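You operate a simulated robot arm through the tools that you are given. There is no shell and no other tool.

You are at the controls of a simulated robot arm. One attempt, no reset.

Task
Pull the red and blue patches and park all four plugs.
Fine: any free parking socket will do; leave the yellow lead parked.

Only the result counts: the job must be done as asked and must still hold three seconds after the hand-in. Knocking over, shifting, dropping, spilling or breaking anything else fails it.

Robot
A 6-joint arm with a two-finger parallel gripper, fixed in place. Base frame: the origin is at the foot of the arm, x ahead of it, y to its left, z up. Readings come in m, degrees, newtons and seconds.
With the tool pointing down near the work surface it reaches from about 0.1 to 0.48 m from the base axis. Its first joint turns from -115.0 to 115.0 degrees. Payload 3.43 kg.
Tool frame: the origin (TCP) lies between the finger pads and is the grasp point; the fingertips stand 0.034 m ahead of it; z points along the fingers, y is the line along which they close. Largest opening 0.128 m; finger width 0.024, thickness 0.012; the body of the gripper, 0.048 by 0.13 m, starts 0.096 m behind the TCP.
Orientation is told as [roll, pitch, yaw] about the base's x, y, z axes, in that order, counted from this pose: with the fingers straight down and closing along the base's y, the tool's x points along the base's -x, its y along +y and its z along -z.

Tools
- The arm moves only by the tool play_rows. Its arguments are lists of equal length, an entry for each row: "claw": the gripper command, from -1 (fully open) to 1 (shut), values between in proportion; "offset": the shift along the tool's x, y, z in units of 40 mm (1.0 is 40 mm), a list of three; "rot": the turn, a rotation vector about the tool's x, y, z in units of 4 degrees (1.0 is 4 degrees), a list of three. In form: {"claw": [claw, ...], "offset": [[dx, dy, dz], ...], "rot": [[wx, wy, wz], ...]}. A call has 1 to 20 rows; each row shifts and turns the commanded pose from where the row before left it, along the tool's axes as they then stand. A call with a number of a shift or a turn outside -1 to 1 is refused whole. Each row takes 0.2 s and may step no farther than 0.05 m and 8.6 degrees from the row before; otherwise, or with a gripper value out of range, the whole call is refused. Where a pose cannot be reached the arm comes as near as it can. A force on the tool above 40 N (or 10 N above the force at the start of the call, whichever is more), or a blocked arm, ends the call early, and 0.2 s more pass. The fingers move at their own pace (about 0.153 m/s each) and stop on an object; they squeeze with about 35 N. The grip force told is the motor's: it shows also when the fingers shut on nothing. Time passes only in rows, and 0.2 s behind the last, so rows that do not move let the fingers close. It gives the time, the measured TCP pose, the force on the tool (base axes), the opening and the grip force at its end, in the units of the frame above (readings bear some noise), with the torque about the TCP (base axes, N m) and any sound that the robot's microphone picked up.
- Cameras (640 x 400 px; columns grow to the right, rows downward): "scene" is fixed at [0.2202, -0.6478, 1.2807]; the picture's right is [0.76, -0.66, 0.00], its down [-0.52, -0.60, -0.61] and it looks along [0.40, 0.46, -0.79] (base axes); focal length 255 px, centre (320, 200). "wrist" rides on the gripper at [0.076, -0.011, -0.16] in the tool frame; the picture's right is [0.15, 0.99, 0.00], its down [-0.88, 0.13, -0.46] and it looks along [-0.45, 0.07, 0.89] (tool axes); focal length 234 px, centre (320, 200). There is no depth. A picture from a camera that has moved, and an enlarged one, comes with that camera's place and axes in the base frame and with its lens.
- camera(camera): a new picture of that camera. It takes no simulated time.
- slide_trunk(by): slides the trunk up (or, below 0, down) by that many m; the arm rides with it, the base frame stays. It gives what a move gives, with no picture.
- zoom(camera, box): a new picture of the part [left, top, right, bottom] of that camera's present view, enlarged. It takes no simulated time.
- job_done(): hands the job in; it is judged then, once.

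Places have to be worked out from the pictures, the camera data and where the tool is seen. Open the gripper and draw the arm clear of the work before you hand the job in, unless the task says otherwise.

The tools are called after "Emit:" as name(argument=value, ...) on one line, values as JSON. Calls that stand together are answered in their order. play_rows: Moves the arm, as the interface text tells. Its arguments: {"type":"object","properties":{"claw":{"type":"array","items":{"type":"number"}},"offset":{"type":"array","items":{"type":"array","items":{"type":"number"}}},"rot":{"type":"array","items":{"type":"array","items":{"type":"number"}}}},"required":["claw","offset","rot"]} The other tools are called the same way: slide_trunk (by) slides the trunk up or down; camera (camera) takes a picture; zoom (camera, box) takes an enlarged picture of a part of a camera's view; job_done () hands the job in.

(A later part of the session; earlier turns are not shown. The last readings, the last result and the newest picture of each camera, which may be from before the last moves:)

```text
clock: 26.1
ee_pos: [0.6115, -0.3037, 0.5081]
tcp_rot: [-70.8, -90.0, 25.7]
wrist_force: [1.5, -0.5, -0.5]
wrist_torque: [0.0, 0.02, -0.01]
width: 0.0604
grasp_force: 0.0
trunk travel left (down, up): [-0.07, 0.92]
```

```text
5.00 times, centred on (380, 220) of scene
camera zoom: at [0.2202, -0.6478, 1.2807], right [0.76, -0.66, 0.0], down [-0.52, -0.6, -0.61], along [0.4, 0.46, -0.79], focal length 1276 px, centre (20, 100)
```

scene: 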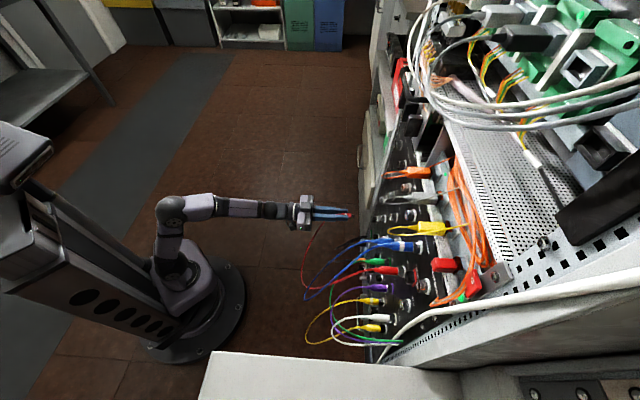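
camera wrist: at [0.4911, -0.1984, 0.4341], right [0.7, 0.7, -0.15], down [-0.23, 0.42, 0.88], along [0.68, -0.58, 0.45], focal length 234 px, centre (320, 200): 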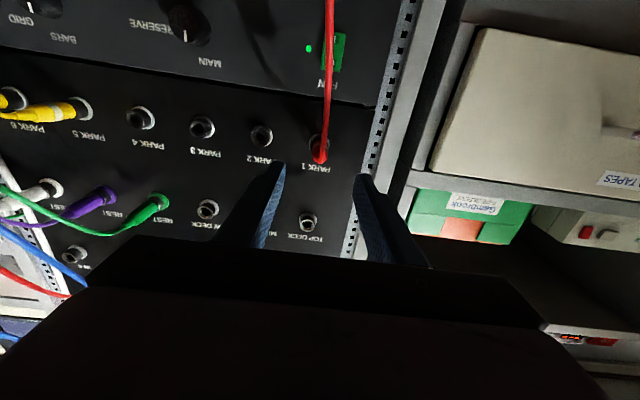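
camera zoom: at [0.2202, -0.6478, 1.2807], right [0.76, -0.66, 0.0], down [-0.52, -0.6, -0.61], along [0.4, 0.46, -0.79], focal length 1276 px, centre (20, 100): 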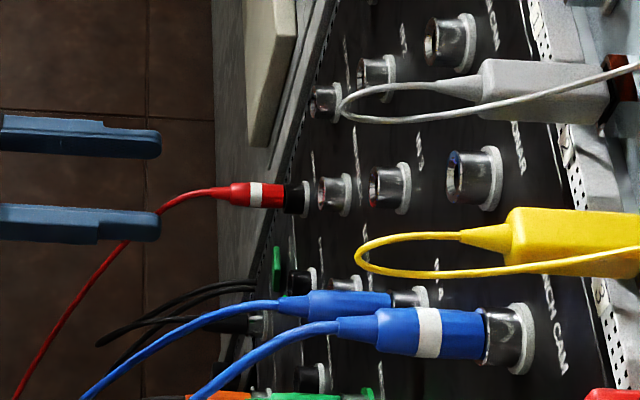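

Red plug is firmly in PARK 1. Now I check how the cables hang before going for the blue WINCH CAM plug (the top one, nothing hanging over it).

Emit:
zoom(camera="scene", box=[280, 180, 460, 360])

Emit:
slide_trunk(by=0.17)

Emit:
camera(camera="wrist")

```text
2.22 times, centred on (370, 270) of scene
camera zoom: at [0.2202, -0.6478, 1.2807], right [0.76, -0.66, 0.0], down [-0.52, -0.6, -0.61], along [0.4, 0.46, -0.79], focal length 567 px, centre (209, 44)
```

zoom: 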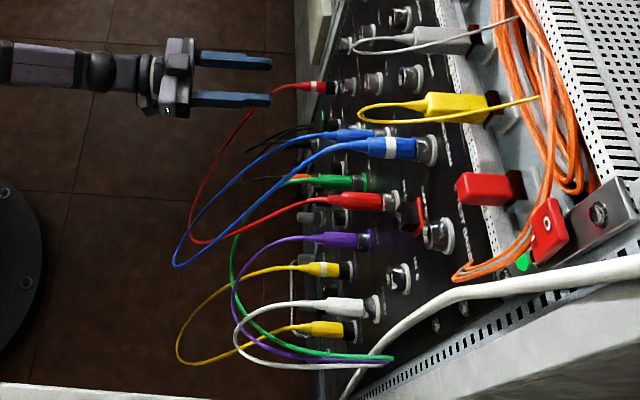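

```text
clock: 28.0
ee_pos: [0.6122, -0.3044, 0.6785]
tcp_rot: [-56.3, -89.9, 11.2]
wrist_force: [-0.1, -0.2, -0.2]
wrist_torque: [0.03, -0.04, 0.0]
width: 0.0602
grasp_force: 0.2
trunk travel left (down, up): [-0.24, 0.75]
```

```text
taken
camera wrist: at [0.4913, -0.1987, 0.604], right [0.7, 0.7, -0.15], down [-0.23, 0.41, 0.88], along [0.68, -0.58, 0.45], focal length 234 px, centre (320, 200)
```

wrist: 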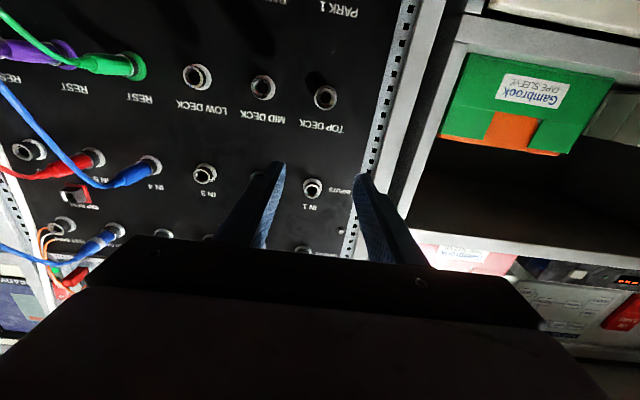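

Cables hang low and outward, clear of the sources row. I raise to the sources row and then slide sideways to in front of WINCH CAM (e≈-0.072, z≈0.853).

Emit:
slide_trunk(by=0.174)

Emit:
play_rows(claw=[0.06, 0.06, 0.06, 0.06, 0.06, 0.06, 0.06, 0.06, 0.06], offset=[[0, -0.9, -0.2], [0, -0.9, -0.2], [0, -0.9, 0], [0, -0.9, 0], [0, -0.9, 0], [0, -0.9, 0], [0, -0.9, 0], [0, -0.9, 0], [0, 0, 0]], rot=[[0, 0, 0], [0, 0, 0], [0, 0, 0], [0, 0, 0], [0, 0, 0], [0, 0, 0], [0, 0, 0], [0, 0, 0], [0, 0, 0]])

Emit:
camera(camera="wrist")

Emit:
zoom(camera="wrist", box=[230, 90, 410, 220])

Emit:
camera(camera="scene")

```text
clock: 30.0
ee_pos: [0.6117, -0.3037, 0.8525]
tcp_rot: [-56.0, -89.9, 10.9]
wrist_force: [0.4, 0.7, -0.3]
wrist_torque: [-0.01, -0.03, -0.04]
width: 0.0602
grasp_force: 0.1
trunk travel left (down, up): [-0.414, 0.576]
```

```text
clock: 32.0
ee_pos: [0.5086, -0.3764, 0.8642]
tcp_rot: [-21.4, -89.9, -24.1]
wrist_force: [-0.2, -0.2, -0.3]
wrist_torque: [0.0, 0.01, 0.01]
width: 0.0602
grasp_force: 0.0
out of reach, approached as far as the arm can: row 4, 5, 6, 7, 8
trunk travel left (down, up): [-0.414, 0.576]
```

```text
taken
camera wrist: at [0.3884, -0.2686, 0.79], right [0.71, 0.69, -0.15], down [-0.22, 0.42, 0.88], along [0.67, -0.59, 0.45], focal length 234 px, centre (320, 200)
```

wrist: 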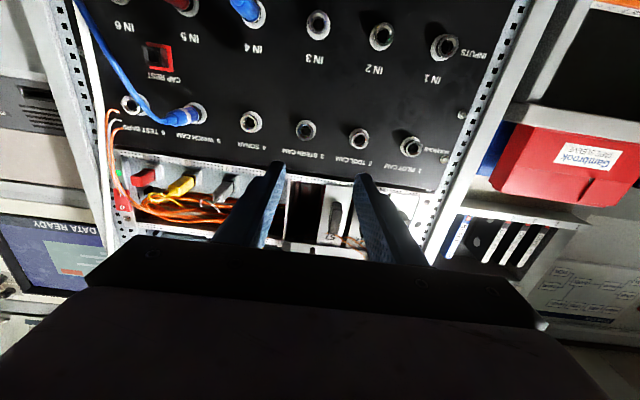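

```text
3.08 times, centred on (320, 155) of wrist
camera zoom: at [0.3884, -0.2686, 0.79], right [0.71, 0.69, -0.15], down [-0.22, 0.42, 0.88], along [0.67, -0.59, 0.45], focal length 720 px, centre (320, 338)
```

zoom: 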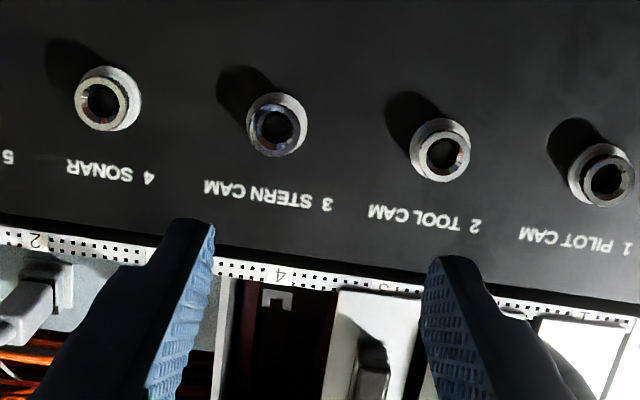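

```text
taken
```

scene: 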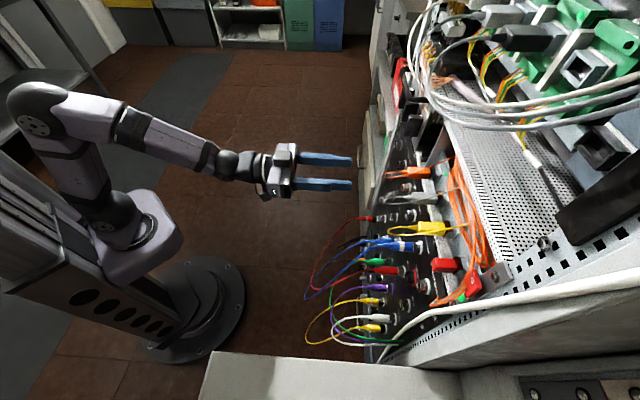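

The level pose gets out of reach when drawn in this close near the middle; it needs the arm higher relative to the trunk. I lower the trunk 0.12 m here and lift the arm the same amount.

Emit:
slide_trunk(by=-0.12)

Emit:
play_rows(claw=[0.06, 0.06, 0.06, 0.06, 0.06], offset=[[-0.7, 0, 0.1], [-0.7, 0, 0.1], [-0.7, 0, 0.1], [-0.6, 0, 0.1], [0, 0, 0]], rot=[[0, 0, 0], [0, 0, 0], [0, 0, 0], [0, 0, 0], [0, 0, 0]])

```text
clock: 33.5
ee_pos: [0.5081, -0.375, 0.7437]
tcp_rot: [-19.5, -89.8, -26.2]
wrist_force: [-0.1, 0.4, -0.7]
wrist_torque: [0.01, -0.02, 0.0]
width: 0.0603
grasp_force: 0.1
trunk travel left (down, up): [-0.294, 0.696]
```

```text
clock: 34.7
ee_pos: [0.5171, -0.3875, 0.8534]
tcp_rot: [-12.1, -89.9, -33.4]
wrist_force: [-0.5, -0.1, -0.2]
wrist_torque: [0.02, 0.03, 0.01]
width: 0.0602
grasp_force: 0.0
trunk travel left (down, up): [-0.294, 0.696]
```

That worked. Now I slide sideways to WINCH CAM at depth 0.64 with a 0.5° yaw trim.

Emit:
play_rows(claw=[0.06, 0.06, 0.06, 0.06, 0.06, 0.06], offset=[[0, -0.818, 0], [0, -0.818, 0], [0, -0.818, 0], [0, -0.818, 0], [0, -0.818, 0], [0, 0, 0]], rot=[[-0.13, 0, 0], [0, 0, 0], [0, 0, 0], [0, 0, 0], [0, 0, 0], [0, 0, 0]])

Emit:
zoom(camera="wrist", box=[230, 90, 410, 220])

Emit:
camera(camera="wrist")

Emit:
zoom(camera="scene", box=[300, 180, 460, 300])

```text
clock: 36.1
ee_pos: [0.4981, -0.4073, 0.8567]
tcp_rot: [-10.2, -89.6, -35.3]
wrist_force: [0.2, -0.6, 0.5]
wrist_torque: [0.02, -0.01, -0.01]
width: 0.0606
grasp_force: 0.0
out of reach, approached as far as the arm can: row 1, 2, 3, 4, 5
trunk travel left (down, up): [-0.294, 0.696]
```

```text
3.08 times, centred on (320, 155) of wrist
camera zoom: at [0.3775, -0.3011, 0.7832], right [0.71, 0.69, -0.15], down [-0.22, 0.41, 0.88], along [0.67, -0.59, 0.45], focal length 720 px, centre (320, 338)
```

zoom: 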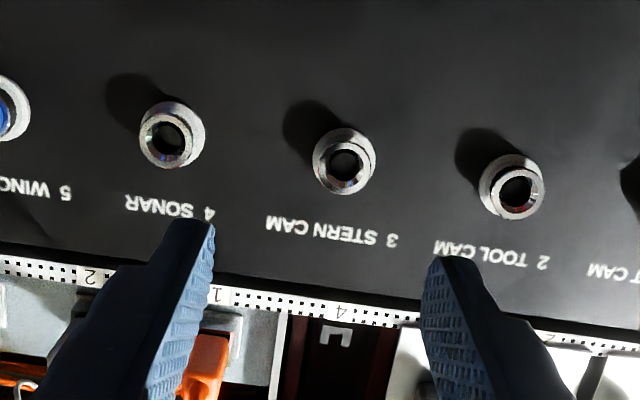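

```text
taken
camera wrist: at [0.3775, -0.3011, 0.7832], right [0.71, 0.69, -0.15], down [-0.22, 0.41, 0.88], along [0.67, -0.59, 0.45], focal length 234 px, centre (320, 200)
```

wrist: 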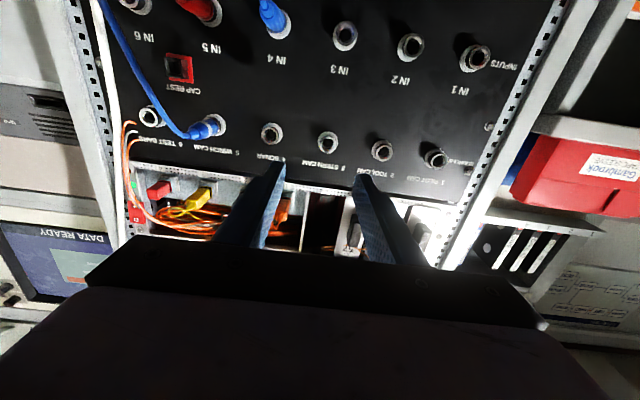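

```text
3.33 times, centred on (380, 240) of scene
camera zoom: at [0.2202, -0.6478, 1.2807], right [0.76, -0.66, 0.0], down [-0.52, -0.6, -0.61], along [0.4, 0.46, -0.79], focal length 850 px, centre (120, 67)
```

zoom: 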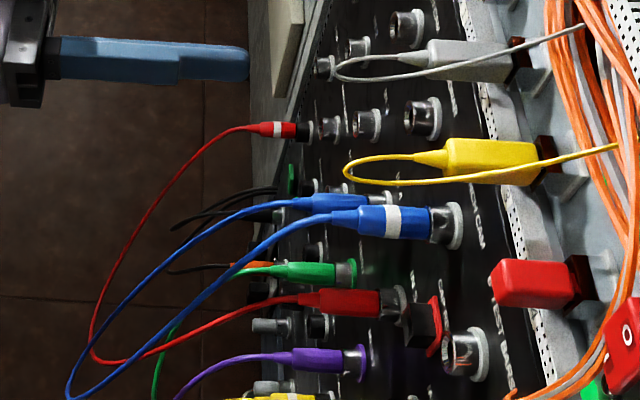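

The arm sits in a wrist branch (bent sideways and up) that blocks motion toward the middle. I'll back off, tilt the tool down to unwind the wrist, get in line with the panel axis (e≈0), then tilt up again in-plane.

Emit:
play_rows(claw=[0.06, 0.06, 0.06, 0.06, 0.06, 0.06, 0.06, 0.06, 0.06, 0.06, 0.06, 0.06], offset=[[0, 0, -0.4], [0, 0, -0.4], [0, 0, -0.4], [0, 0, -0.2], [0, 0, -0.2], [0, 0, 0], [0, 0, 0], [0, 0, 0], [0, 0, 0], [0, 0, 0], [0, 0, 0], [0, 0, 0]], rot=[[0, 1, 0], [0, 1, 0], [0, 1, 0], [0, 1, 0], [0, 1, 0], [0, 1, 0], [0, 1, 0], [0, 1, 0], [0, 1, 0], [0, 1, 0], [0, 1, 0], [0, 0, 0]])

Emit:
camera(camera="scene")

Emit:
camera(camera="wrist")

```text
clock: 38.7
ee_pos: [0.4581, -0.3987, 0.8669]
tcp_rot: [-1.4, -60.3, -48.6]
wrist_force: [0.3, 0.8, 0.0]
wrist_torque: [0.01, 0.0, -0.02]
width: 0.0601
grasp_force: 0.1
out of reach, approached as far as the arm can: row 2, 3, 4, 5, 6, 7
trunk travel left (down, up): [-0.294, 0.696]
```

```text
taken
```

scene: 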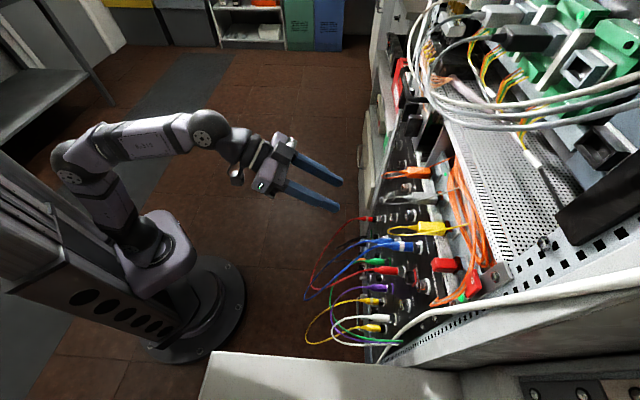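

```text
taken
camera wrist: at [0.336, -0.2703, 0.8813], right [0.71, 0.69, -0.14], down [0.14, 0.06, 0.99], along [0.69, -0.72, -0.05], focal length 234 px, centre (320, 200)
```

wrist: 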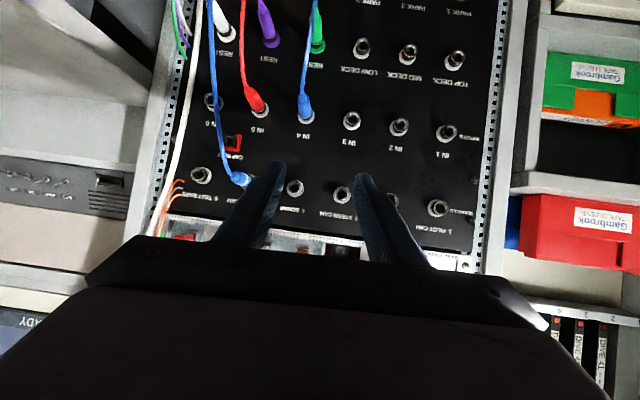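

The wrist has unwound: forearm now slopes up with the tool bent down in-plane. I trim yaw to -45°, move to e≈0 and tilt back up to level.

Emit:
play_rows(claw=[0.06, 0.06, 0.06, 0.06], offset=[[0, -0.4, 0], [0, -0.4, 0], [0, -0.35, 0], [0, 0, 0]], rot=[[-0.39, 0, -0.22], [-0.39, 0, -0.22], [0, 0, 0], [0, 0, 0]])

Emit:
play_rows(claw=[0.06, 0.06, 0.06, 0.06, 0.06, 0.06, 0.06, 0.06, 0.06], offset=[[0, 0, 0.1], [0, 0, 0.1], [0, 0, 0.1], [0, 0, 0.1], [0, 0, 0.1], [0, 0, 0.1], [0, 0, 0.1], [0, 0, 0], [0, 0, 0]], rot=[[0, -1, 0], [0, -1, 0], [0, -1, 0], [0, -1, 0], [0, -1, 0], [0, -1, 0], [0, -1, 0], [0, -0.4, 0], [0, 0, 0]])

Emit:
camera(camera="scene")

Emit:
camera(camera="wrist")

```text
clock: 39.7
ee_pos: [0.4242, -0.4284, 0.8688]
tcp_rot: [-1.3, -60.3, -45.1]
wrist_force: [-0.9, 0.0, -0.2]
wrist_torque: [0.01, 0.01, -0.03]
width: 0.0605
grasp_force: 0.1
trunk travel left (down, up): [-0.294, 0.696]
```

```text
clock: 41.7
ee_pos: [0.4474, -0.4317, 0.862]
tcp_rot: [-2.2, -81.6, -41.5]
wrist_force: [0.4, 0.9, 0.7]
wrist_torque: [-0.02, -0.03, -0.01]
width: 0.06
grasp_force: 0.0
out of reach, approached as far as the arm can: row 5, 6, 7
trunk travel left (down, up): [-0.294, 0.696]
```

```text
taken
```

scene: 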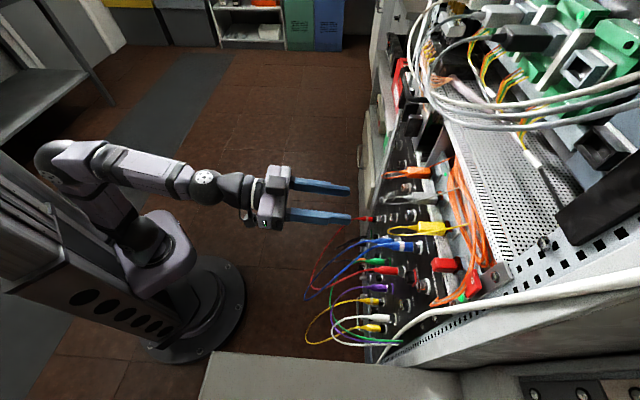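

```text
taken
camera wrist: at [0.3161, -0.3248, 0.8116], right [0.67, 0.73, -0.15], down [-0.14, 0.32, 0.94], along [0.73, -0.6, 0.32], focal length 234 px, centre (320, 200)
```

wrist: 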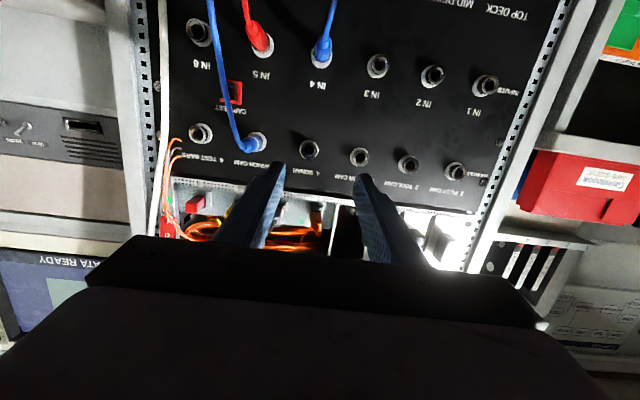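

The wrist evidently can't bend up past the forearm line. But the pads are flat, so I can hold plugs with the gripper tilted ~22° nose-down while the plug stays horizontal; that keeps the wrist in its comfortable range for all remaining sockets. I set that tilt and go in front of WINCH CAM.

Emit:
play_rows(claw=[0.06, 0.06, 0.06, 0.06, 0.06, 0.06, 0.06, 0.06], offset=[[0, 0, 0], [0, 0, 0], [0, 0, 0], [0, 0, 0], [0.03, -0.69, 0.13], [0.03, -0.69, 0.13], [0.03, -0.69, 0.13], [0, 0, 0]], rot=[[0.075, 0.85, 0.04], [0.075, 0.85, 0.04], [0.075, 0.85, 0.04], [0.075, 0.85, 0.04], [0, 0, 0], [0, 0, 0], [0, 0, 0], [0, 0, 0]])

Emit:
camera(camera="wrist")

Emit:
zoom(camera="wrist", box=[230, 90, 410, 220])

Emit:
zoom(camera="scene", box=[280, 180, 460, 315])

```text
clock: 43.5
ee_pos: [0.409, -0.4977, 0.8548]
tcp_rot: [0.4, -72.3, -43.4]
wrist_force: [-0.9, -0.2, -1.6]
wrist_torque: [0.01, -0.02, -0.01]
width: 0.0603
grasp_force: 0.0
out of reach, approached as far as the arm can: row 2, 4
trunk travel left (down, up): [-0.294, 0.696]
```

```text
taken
camera wrist: at [0.2727, -0.3875, 0.832], right [0.64, 0.75, -0.14], down [-0.04, 0.21, 0.98], along [0.77, -0.62, 0.16], focal length 234 px, centre (320, 200)
```

wrist: 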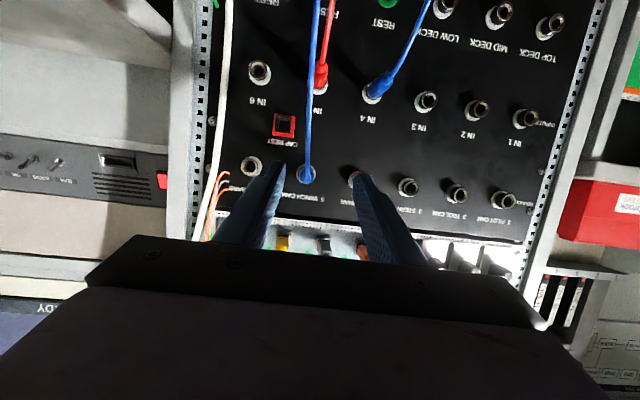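

```text
3.08 times, centred on (320, 155) of wrist
camera zoom: at [0.2727, -0.3875, 0.832], right [0.64, 0.75, -0.14], down [-0.04, 0.21, 0.98], along [0.77, -0.62, 0.16], focal length 720 px, centre (320, 338)
```

zoom: 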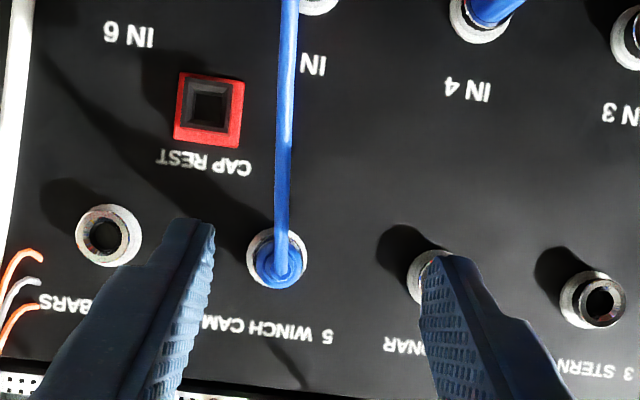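

```text
2.96 times, centred on (370, 248) of scene
camera zoom: at [0.2202, -0.6478, 1.2807], right [0.76, -0.66, 0.0], down [-0.52, -0.6, -0.61], along [0.4, 0.46, -0.79], focal length 756 px, centre (172, 59)
```

zoom: 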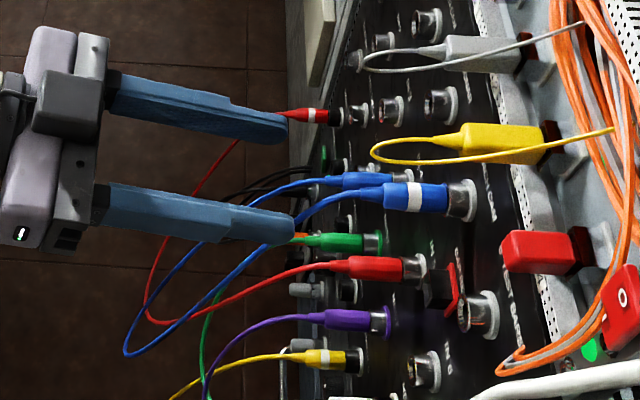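

Nearly there: tilt 17.7°, azimuth -43°, e=-0.063. I trim to azimuth -45°, tilt 22° and e≈-0.072, then measure the plug.

Emit:
play_rows(claw=[0.06, 0.06, 0.06, 0.06], offset=[[0, -0.12, 0], [0, -0.11, 0], [0, 0, 0], [0, 0, 0]], rot=[[0.24, 0.54, 0.075], [0.24, 0.54, 0.075], [0, 0, 0], [0, 0, 0]])

Emit:
zoom(camera="wrist", box=[230, 90, 410, 220])

Emit:
zoom(camera="scene", box=[300, 200, 440, 300])

```text
clock: 44.5
ee_pos: [0.4032, -0.5026, 0.8559]
tcp_rot: [0.2, -68.1, -45.3]
wrist_force: [0.1, 0.4, -0.4]
wrist_torque: [-0.02, 0.01, 0.01]
width: 0.0604
grasp_force: 0.0
trunk travel left (down, up): [-0.294, 0.696]
```

```text
3.08 times, centred on (320, 155) of wrist
camera zoom: at [0.2699, -0.3865, 0.8459], right [0.66, 0.74, -0.13], down [0.02, 0.16, 0.99], along [0.75, -0.66, 0.09], focal length 720 px, centre (320, 338)
```

zoom: 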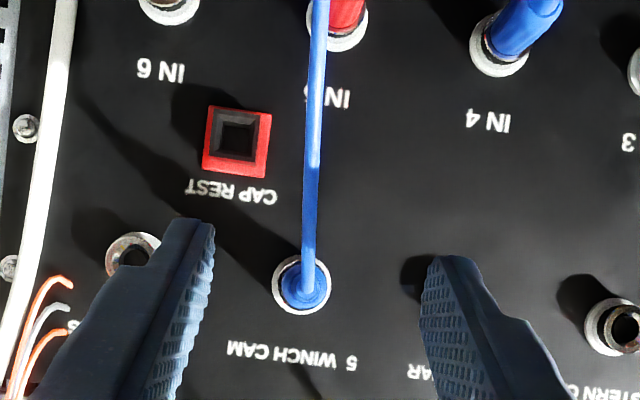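

```text
4.00 times, centred on (370, 250) of scene
camera zoom: at [0.2202, -0.6478, 1.2807], right [0.76, -0.66, 0.0], down [-0.52, -0.6, -0.61], along [0.4, 0.46, -0.79], focal length 1020 px, centre (120, 0)
```

zoom: 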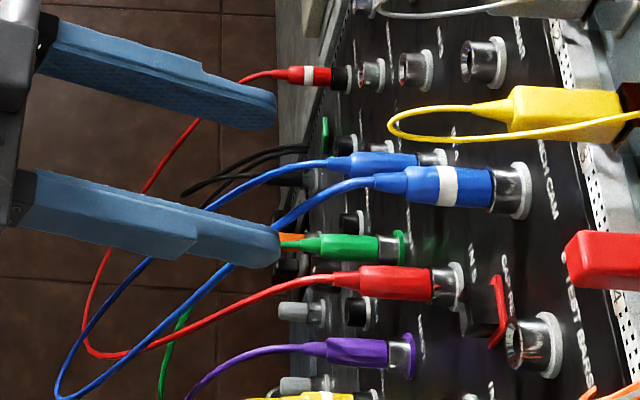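

WINCH CAM plug measured at e≈-0.0714, z≈0.8518. I advance horizontally (tool still tilted) to depth 0.733 with fingers straddling the boot, then look before closing.

Emit:
play_rows(claw=[0.06, 0.06, 0.06, 0.06, 0.06], offset=[[-0.19, -0.007, 0.545], [-0.19, -0.007, 0.545], [-0.19, -0.007, 0.545], [-0.19, -0.007, 0.545], [0, 0, 0]], rot=[[0, 0, 0], [0, 0, 0], [0, 0, 0], [0, 0, 0], [0, 0, 0]])

Emit:
zoom(camera="wrist", box=[230, 90, 410, 220])

Emit:
zoom(camera="scene", box=[340, 200, 440, 270])

```text
clock: 45.7
ee_pos: [0.4698, -0.571, 0.8526]
tcp_rot: [0.0, -68.1, -45.2]
wrist_force: [0.5, -0.2, -0.1]
wrist_torque: [-0.03, -0.01, 0.02]
width: 0.06
grasp_force: 0.1
trunk travel left (down, up): [-0.294, 0.696]
```

```text
3.08 times, centred on (320, 155) of wrist
camera zoom: at [0.3364, -0.4536, 0.8419], right [0.66, 0.74, -0.13], down [0.02, 0.16, 0.99], along [0.75, -0.66, 0.09], focal length 720 px, centre (320, 338)
```

zoom: 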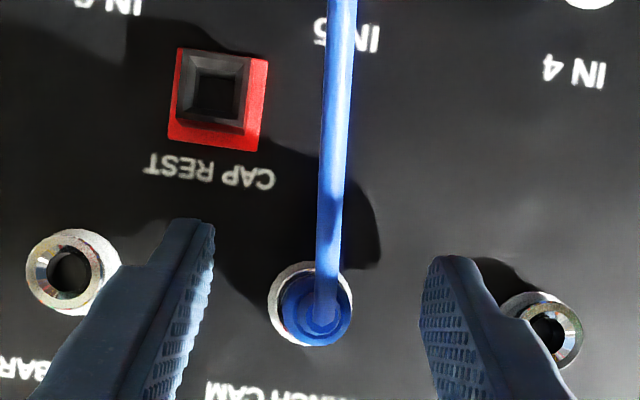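

```text
5.71 times, centred on (390, 235) of scene
camera zoom: at [0.2202, -0.6478, 1.2807], right [0.76, -0.66, 0.0], down [-0.52, -0.6, -0.61], along [0.4, 0.46, -0.79], focal length 1458 px, centre (-80, 0)
```

zoom: 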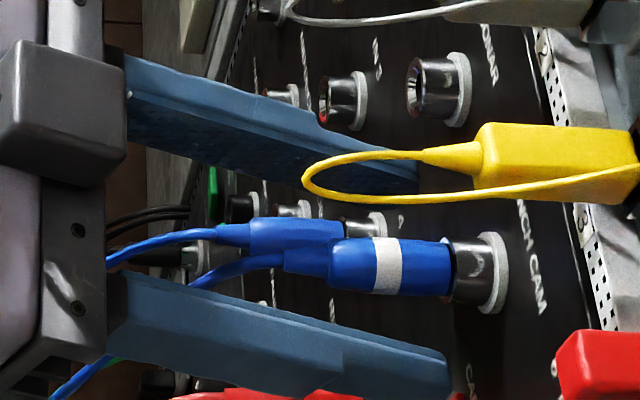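

Fingertips straddle the boot right at the barrel edge; I retreat 4 mm and close.

Emit:
play_rows(claw=[0.06, 0.06, 1, 1, 1, 1], offset=[[0.037, 0, -0.093], [0, 0, 0], [0, 0, 0], [0, 0, 0], [0, 0, 0], [0, 0, 0]], rot=[[0, 0, 0], [0, 0, 0], [0, 0, 0], [0, 0, 0], [0, 0, 0], [0, 0, 0]])

Emit:
zoom(camera="wrist", box=[230, 90, 410, 220])

Emit:
zoom(camera="scene", box=[340, 200, 440, 270])

```text
clock: 47.1
ee_pos: [0.4652, -0.5676, 0.852]
tcp_rot: [0.2, -68.1, -45.2]
wrist_force: [-1.9, -1.1, 0.1]
wrist_torque: [-0.03, 0.02, 0.0]
width: 0.0155
grasp_force: 34.7
trunk travel left (down, up): [-0.294, 0.696]
```

```text
3.08 times, centred on (320, 155) of wrist
camera zoom: at [0.3323, -0.4506, 0.8425], right [0.66, 0.74, -0.13], down [0.02, 0.16, 0.99], along [0.75, -0.66, 0.09], focal length 720 px, centre (320, 338)
```

zoom: 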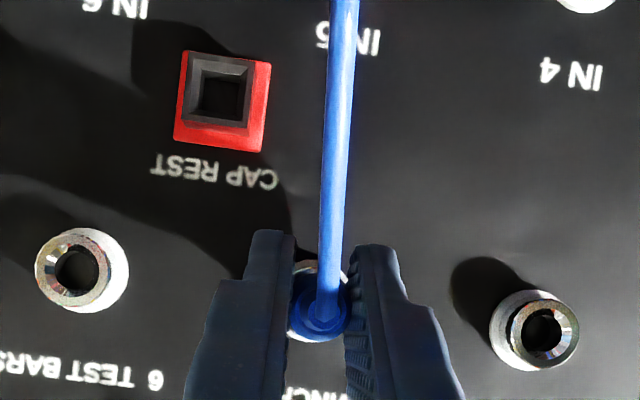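

```text
5.71 times, centred on (390, 235) of scene
camera zoom: at [0.2202, -0.6478, 1.2807], right [0.76, -0.66, 0.0], down [-0.52, -0.6, -0.61], along [0.4, 0.46, -0.79], focal length 1458 px, centre (-80, 0)
```

zoom: 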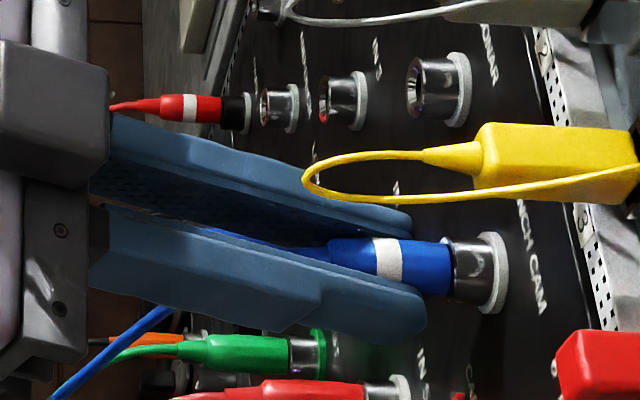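

Held at 15.5 mm. I pull it straight out along the panel normal (tool x/z mixed for the tilt).

Emit:
play_rows(claw=[1, 1, 1, 1, 1, 1], offset=[[0.08, 0, -0.2], [0.12, 0, -0.3], [0.16, 0, -0.4], [0.2, 0, -0.5], [0.2, 0, -0.5], [0, 0, 0]], rot=[[0, 0, 0], [0, 0, 0], [0, 0, 0], [0, 0, 0], [0, 0, 0], [0, 0, 0]])

Emit:
zoom(camera="wrist", box=[230, 90, 410, 220])

Emit:
zoom(camera="scene", box=[300, 190, 440, 290])

```text
clock: 48.5
ee_pos: [0.4046, -0.5089, 0.8517]
tcp_rot: [0.2, -68.0, -45.2]
wrist_force: [0.2, -0.1, 0.1]
wrist_torque: [0.0, 0.0, 0.01]
width: 0.0152
grasp_force: 34.9
trunk travel left (down, up): [-0.294, 0.696]
```

```text
3.08 times, centred on (320, 155) of wrist
camera zoom: at [0.2723, -0.3918, 0.8419], right [0.66, 0.74, -0.13], down [0.02, 0.16, 0.99], along [0.75, -0.66, 0.09], focal length 720 px, centre (320, 338)
```

zoom: 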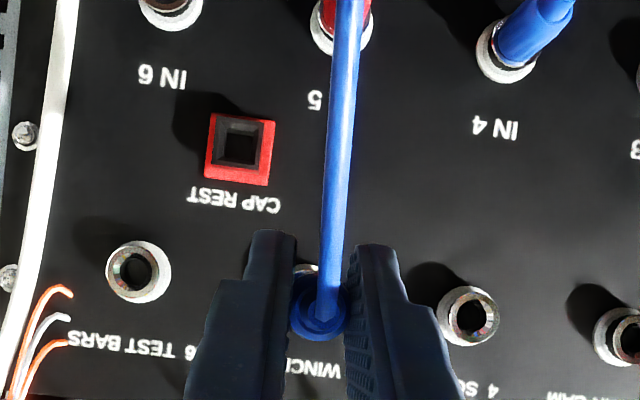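

```text
4.00 times, centred on (370, 240) of scene
camera zoom: at [0.2202, -0.6478, 1.2807], right [0.76, -0.66, 0.0], down [-0.52, -0.6, -0.61], along [0.4, 0.46, -0.79], focal length 1020 px, centre (120, 40)
```

zoom: 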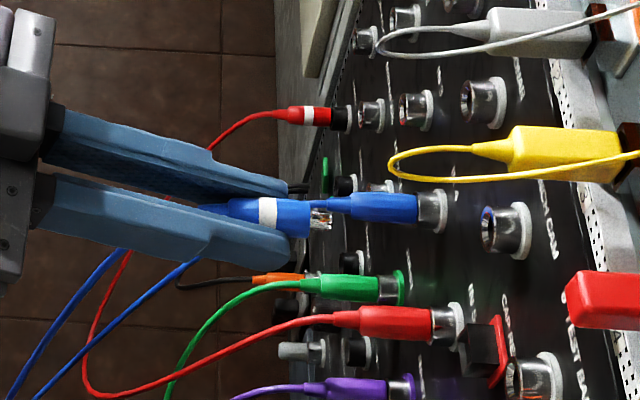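

Blue plug is free. I move sideways to e≈0.095 (empty column 2–3 lane) before descending.

Emit:
play_rows(claw=[1, 1, 1, 1, 1, 1], offset=[[0, 0.844, 0], [0, 0.844, 0], [0, 0.844, 0], [0, 0.844, 0], [0, 0.844, 0], [0, 0, 0]], rot=[[0, 0, 0], [0, 0, 0], [0, 0, 0], [0, 0, 0], [0, 0, 0], [0, 0, 0]])

Emit:
slide_trunk(by=-0.15)

Emit:
camera(camera="scene")

Emit:
camera(camera="wrist")

```text
clock: 49.9
ee_pos: [0.5241, -0.3881, 0.852]
tcp_rot: [0.3, -68.1, -45.2]
wrist_force: [0.0, -0.3, 0.2]
wrist_torque: [0.02, 0.03, 0.0]
width: 0.0157
grasp_force: 35.2
trunk travel left (down, up): [-0.294, 0.696]
```

```text
clock: 51.6
ee_pos: [0.5227, -0.3882, 0.7024]
tcp_rot: [0.2, -68.1, -45.2]
wrist_force: [0.3, -0.5, 0.4]
wrist_torque: [0.01, 0.0, 0.0]
width: 0.0155
grasp_force: 34.7
trunk travel left (down, up): [-0.144, 0.846]
```

```text
taken
```

scene: 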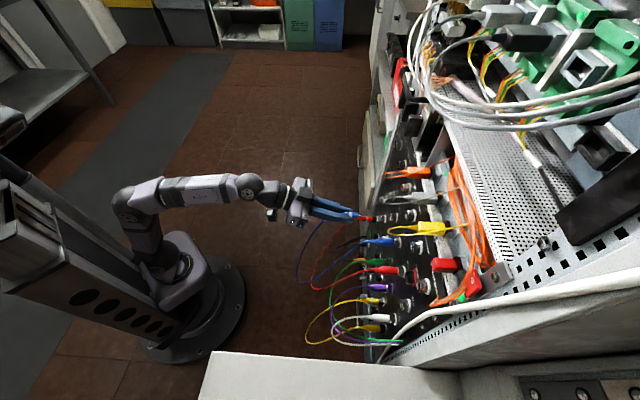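

```text
taken
camera wrist: at [0.3902, -0.2712, 0.6932], right [0.66, 0.74, -0.13], down [0.02, 0.16, 0.99], along [0.75, -0.66, 0.09], focal length 234 px, centre (320, 200)
```

wrist: 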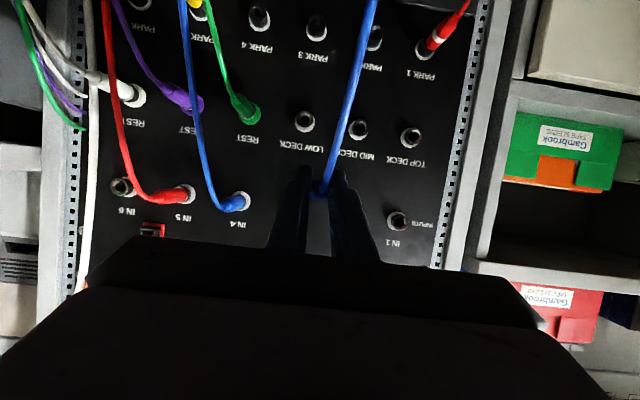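

All smooth. I go down nearly to the trunk's limit, which puts the plug at z≈0.56.

Emit:
slide_trunk(by=-0.14)

Emit:
play_rows(claw=[1, 1, 1, 1], offset=[[0.45, -0.18, 0.18], [0.45, -0.18, 0.18], [0.3, -0.15, 0.12], [0, 0, 0]], rot=[[0, 0, 0], [0, 0, 0], [0, 0, 0], [0, 0, 0]])

Emit:
camera(camera="wrist")

Emit:
zoom(camera="wrist", box=[230, 90, 410, 220])

Emit:
camera(camera="scene")

```text
clock: 53.3
ee_pos: [0.5231, -0.388, 0.5631]
tcp_rot: [0.1, -68.2, -45.2]
wrist_force: [0.0, 0.4, -0.5]
wrist_torque: [0.01, 0.01, 0.03]
width: 0.0154
grasp_force: 34.8
trunk travel left (down, up): [-0.004, 0.986]
```

```text
clock: 54.3
ee_pos: [0.5086, -0.4035, 0.5124]
tcp_rot: [0.2, -68.2, -45.2]
wrist_force: [0.4, -0.4, 0.1]
wrist_torque: [0.0, 0.0, -0.02]
width: 0.0155
grasp_force: 34.8
trunk travel left (down, up): [-0.004, 0.986]
```

```text
taken
camera wrist: at [0.3753, -0.2878, 0.5022], right [0.66, 0.74, -0.13], down [0.02, 0.16, 0.99], along [0.75, -0.66, 0.09], focal length 234 px, centre (320, 200)
```

wrist: 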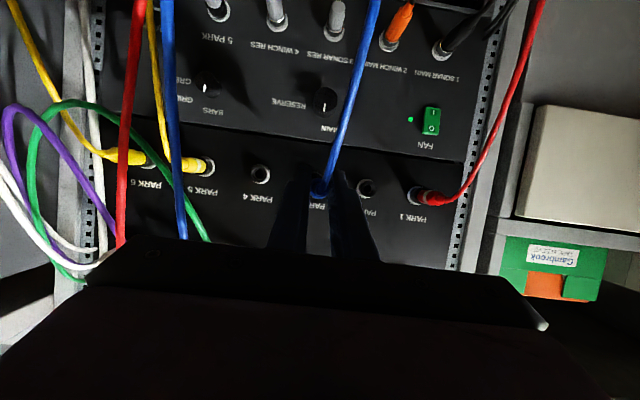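

```text
3.08 times, centred on (320, 155) of wrist
camera zoom: at [0.3753, -0.2878, 0.5022], right [0.66, 0.74, -0.13], down [0.02, 0.16, 0.99], along [0.75, -0.66, 0.09], focal length 720 px, centre (320, 338)
```

zoom: 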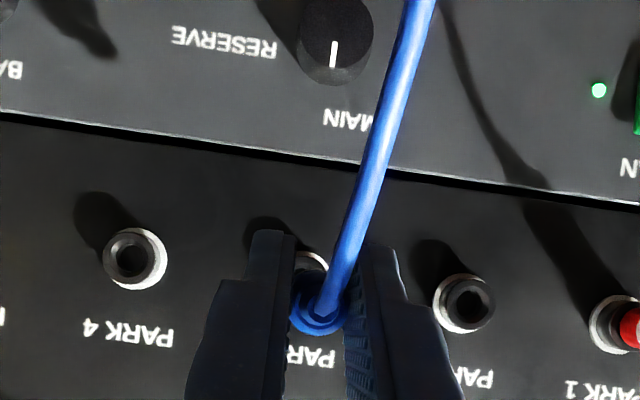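

```text
taken
```

scene: 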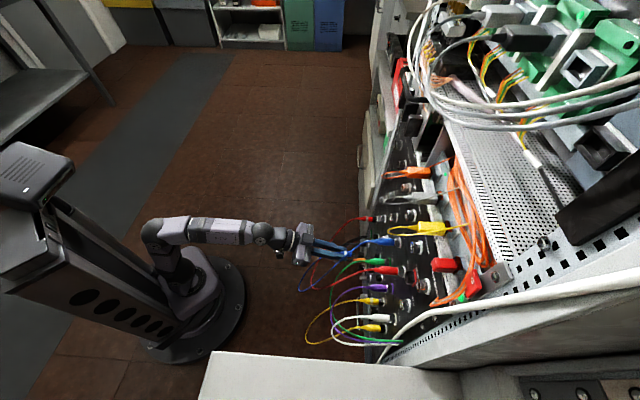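

Averaging neighbours PARK 2/4 gives PARK 3 at e≈0.0726, z≈0.5065; matching the reference view I need -3 mm sideways and -5.5 mm down. I align and advance to 3.5 cm short of seated.

Emit:
play_rows(claw=[1, 1, 1, 1, 1], offset=[[0.128, -0.072, 0.051], [-0.155, 0, 0.387], [-0.155, 0, 0.387], [-0.155, 0, 0.387], [0, 0, 0]], rot=[[0, 0, 0], [0, 0, 0], [0, 0, 0], [0, 0, 0], [0, 0, 0]])

Emit:
zoom(camera="wrist", box=[230, 90, 410, 220])

Emit:
zoom(camera="scene", box=[310, 200, 410, 270])

```text
clock: 55.5
ee_pos: [0.5426, -0.4405, 0.5043]
tcp_rot: [0.1, -68.1, -45.0]
wrist_force: [-0.6, 1.2, -0.2]
wrist_torque: [0.02, 0.04, 0.01]
width: 0.0159
grasp_force: 34.7
trunk travel left (down, up): [-0.004, 0.986]
```

```text
3.08 times, centred on (320, 155) of wrist
camera zoom: at [0.4095, -0.3229, 0.495], right [0.66, 0.74, -0.14], down [0.02, 0.16, 0.99], along [0.75, -0.66, 0.09], focal length 720 px, centre (320, 338)
```

zoom: 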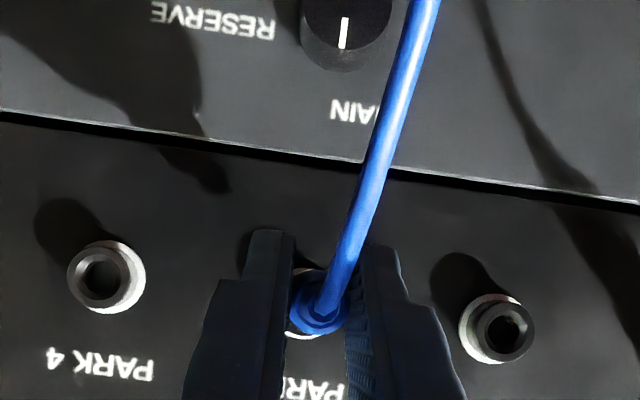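

```text
5.71 times, centred on (360, 235) of scene
camera zoom: at [0.2202, -0.6478, 1.2807], right [0.76, -0.66, 0.0], down [-0.52, -0.6, -0.61], along [0.4, 0.46, -0.79], focal length 1458 px, centre (91, 0)
```

zoom: 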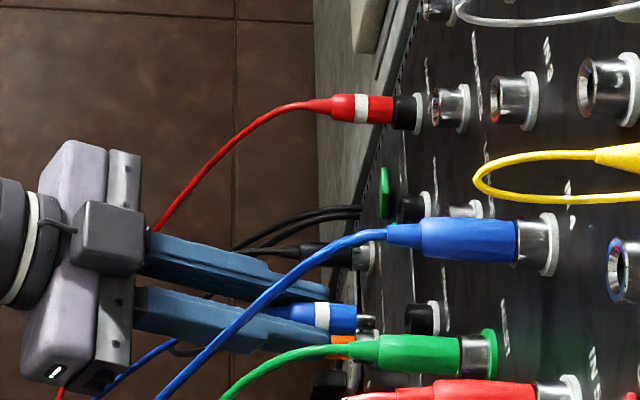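

Readings show the plug ~3 mm low and 1 mm off; I correct that and push in ~36 mm.

Emit:
play_rows(claw=[1, 1, 1, 1, 1, 1, 1], offset=[[-0.07, -0.02, -0.028], [-0.0746, 0, 0.1855], [-0.0746, 0, 0.1855], [-0.0746, 0, 0.1855], [-0.0746, 0, 0.1855], [-0.0373, 0, 0.0928], [0, 0, 0]], rot=[[0, 0, 0], [0, 0, 0], [0, 0, 0], [0, 0, 0], [0, 0, 0], [0, 0, 0], [0, 0, 0]])

Emit:
zoom(camera="wrist", box=[230, 90, 410, 220])

Emit:
zoom(camera="scene", box=[330, 200, 430, 270])

```text
clock: 57.1
ee_pos: [0.5663, -0.4643, 0.5084]
tcp_rot: [0.3, -68.0, -45.1]
wrist_force: [-18.8, 18.6, -3.2]
wrist_torque: [0.2, 0.07, -0.02]
width: 0.0164
grasp_force: 35.2
trunk travel left (down, up): [-0.004, 0.986]
```

```text
3.08 times, centred on (320, 155) of wrist
camera zoom: at [0.4325, -0.3483, 0.4993], right [0.66, 0.74, -0.13], down [0.03, 0.16, 0.99], along [0.75, -0.66, 0.08], focal length 720 px, centre (320, 338)
```

zoom: 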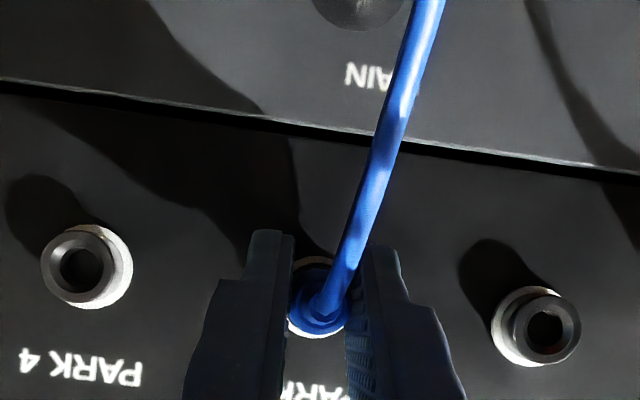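

```text
5.71 times, centred on (380, 235) of scene
camera zoom: at [0.2202, -0.6478, 1.2807], right [0.76, -0.66, 0.0], down [-0.52, -0.6, -0.61], along [0.4, 0.46, -0.79], focal length 1458 px, centre (-23, 0)
```

zoom: 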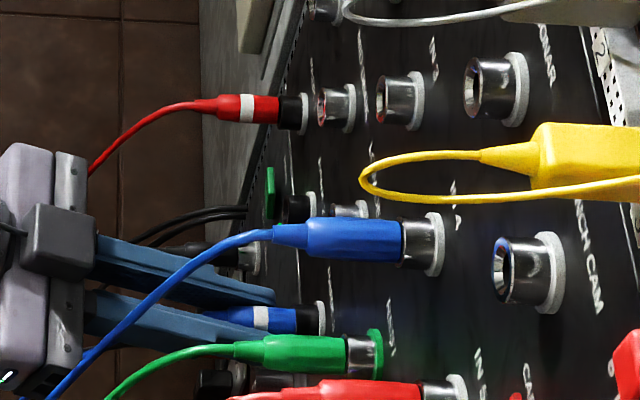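

26 N at depth 0.7287 and the boot appears at the barrel; I press 3 mm more to be sure it bottoms out.

Emit:
play_rows(claw=[1, 1, 1], offset=[[-0.02, 0, 0.05], [-0.02, 0, 0.05], [0, 0, 0]], rot=[[0, 0, 0], [0, 0, 0], [0, 0, 0]])

Emit:
zoom(camera="scene", box=[345, 210, 405, 260])

```text
clock: 57.9
ee_pos: [0.5683, -0.469, 0.5097]
tcp_rot: [0.2, -68.0, -45.0]
wrist_force: [-18.3, 18.8, -3.3]
wrist_torque: [0.19, 0.12, 0.01]
width: 0.0157
grasp_force: 34.9
trunk travel left (down, up): [-0.004, 0.986]
```

```text
8.00 times, centred on (375, 235) of scene
camera zoom: at [0.2202, -0.6478, 1.2807], right [0.76, -0.66, 0.0], down [-0.52, -0.6, -0.61], along [0.4, 0.46, -0.79], focal length 2041 px, centre (-120, -80)
```

zoom: 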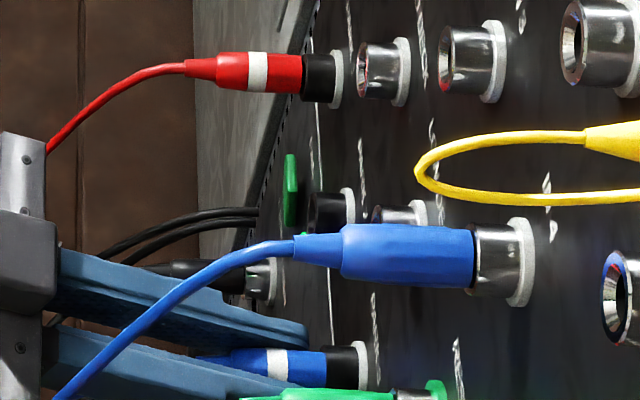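

Force saturates at 26 N with the fingers sliding on the boot, so the plug is bottomed. I release and back off horizontally.

Emit:
play_rows(claw=[1, 0.06, 0.06, 0.06, 0.06, 0.06, 0.06, 0.06], offset=[[0.037, 0, -0.093], [0, 0, 0], [0, 0, 0], [0.15, 0, -0.37], [0.2, 0, -0.5], [0.2, 0, -0.5], [0.2, 0, -0.5], [0, 0, 0]], rot=[[0, 0, 0], [0, 0, 0], [0, 0, 0], [0, 0, 0], [0, 0, 0], [0, 0, 0], [0, 0, 0], [0, 0, 0]])

Emit:
camera(camera="wrist")

Emit:
zoom(camera="scene", box=[290, 190, 430, 330])

```text
clock: 59.7
ee_pos: [0.5098, -0.4085, 0.5111]
tcp_rot: [0.2, -68.0, -45.2]
wrist_force: [0.2, 0.3, 0.6]
wrist_torque: [0.0, -0.05, 0.01]
width: 0.0601
grasp_force: 0.1
trunk travel left (down, up): [-0.004, 0.986]
```

```text
taken
camera wrist: at [0.3761, -0.2919, 0.5012], right [0.66, 0.74, -0.13], down [0.02, 0.16, 0.99], along [0.75, -0.66, 0.09], focal length 234 px, centre (320, 200)
```

wrist: 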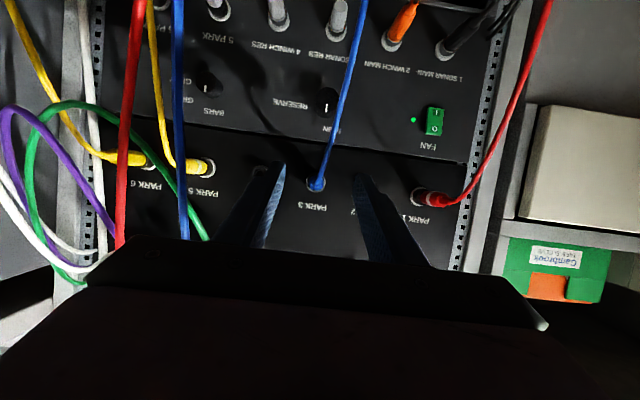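

```text
2.86 times, centred on (360, 260) of scene
camera zoom: at [0.2202, -0.6478, 1.2807], right [0.76, -0.66, 0.0], down [-0.52, -0.6, -0.61], along [0.4, 0.46, -0.79], focal length 729 px, centre (206, 29)
```

zoom: 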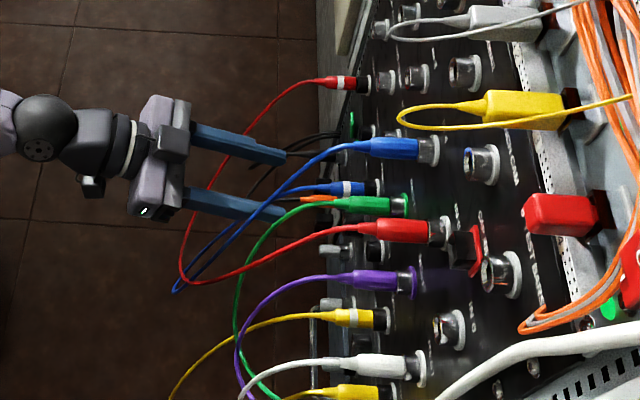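

PARK 3 holds the blue plug well. Next is blue IN 4 (e≈0.002, z≈0.738): I raise the trunk 0.25 m in this free lane and slide sideways above its cable.

Emit:
slide_trunk(by=0.25)

Emit:
play_rows(claw=[0.06, 0.06, 0.06], offset=[[0, -0.87, 0], [0, -0.87, 0], [0, 0, 0]], rot=[[0, 0, 0], [0, 0, 0], [0, 0, 0]])

Emit:
camera(camera="wrist")

Emit:
zoom(camera="wrist", box=[230, 90, 410, 220])

Emit:
zoom(camera="scene", box=[290, 190, 430, 330])

```text
clock: 62.3
ee_pos: [0.5093, -0.4086, 0.7612]
tcp_rot: [0.2, -68.0, -45.1]
wrist_force: [-0.1, -0.9, -0.4]
wrist_torque: [-0.01, 0.03, 0.0]
width: 0.0603
grasp_force: 0.0
trunk travel left (down, up): [-0.254, 0.736]
```

```text
clock: 63.1
ee_pos: [0.4592, -0.4586, 0.7584]
tcp_rot: [0.2, -68.1, -45.2]
wrist_force: [-0.3, -0.3, 0.6]
wrist_torque: [0.0, 0.01, -0.03]
width: 0.0601
grasp_force: 0.1
trunk travel left (down, up): [-0.254, 0.736]
```

```text
taken
camera wrist: at [0.326, -0.3425, 0.75], right [0.66, 0.74, -0.13], down [0.02, 0.16, 0.99], along [0.75, -0.66, 0.09], focal length 234 px, centre (320, 200)
```

wrist: 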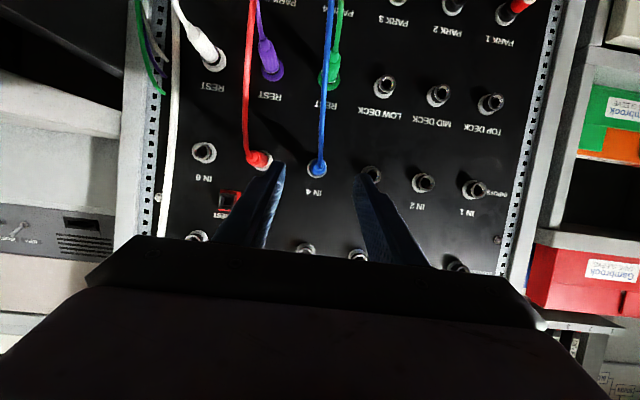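

```text
3.08 times, centred on (320, 155) of wrist
camera zoom: at [0.326, -0.3425, 0.75], right [0.66, 0.74, -0.13], down [0.02, 0.16, 0.99], along [0.75, -0.66, 0.09], focal length 720 px, centre (320, 338)
```

zoom: 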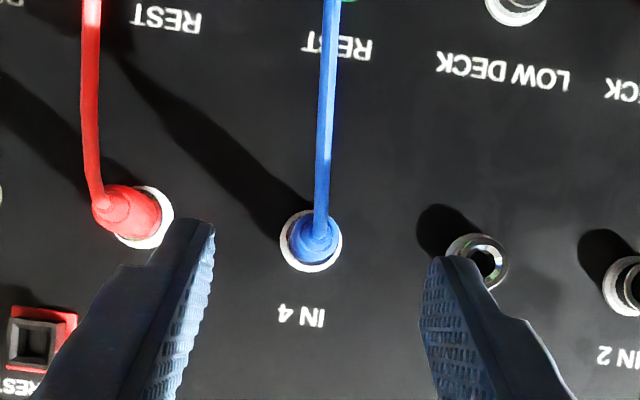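

```text
2.86 times, centred on (360, 260) of scene
camera zoom: at [0.2202, -0.6478, 1.2807], right [0.76, -0.66, 0.0], down [-0.52, -0.6, -0.61], along [0.4, 0.46, -0.79], focal length 729 px, centre (206, 29)
```

zoom: 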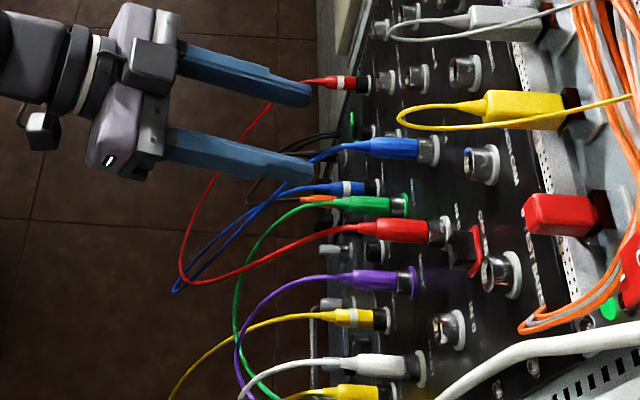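

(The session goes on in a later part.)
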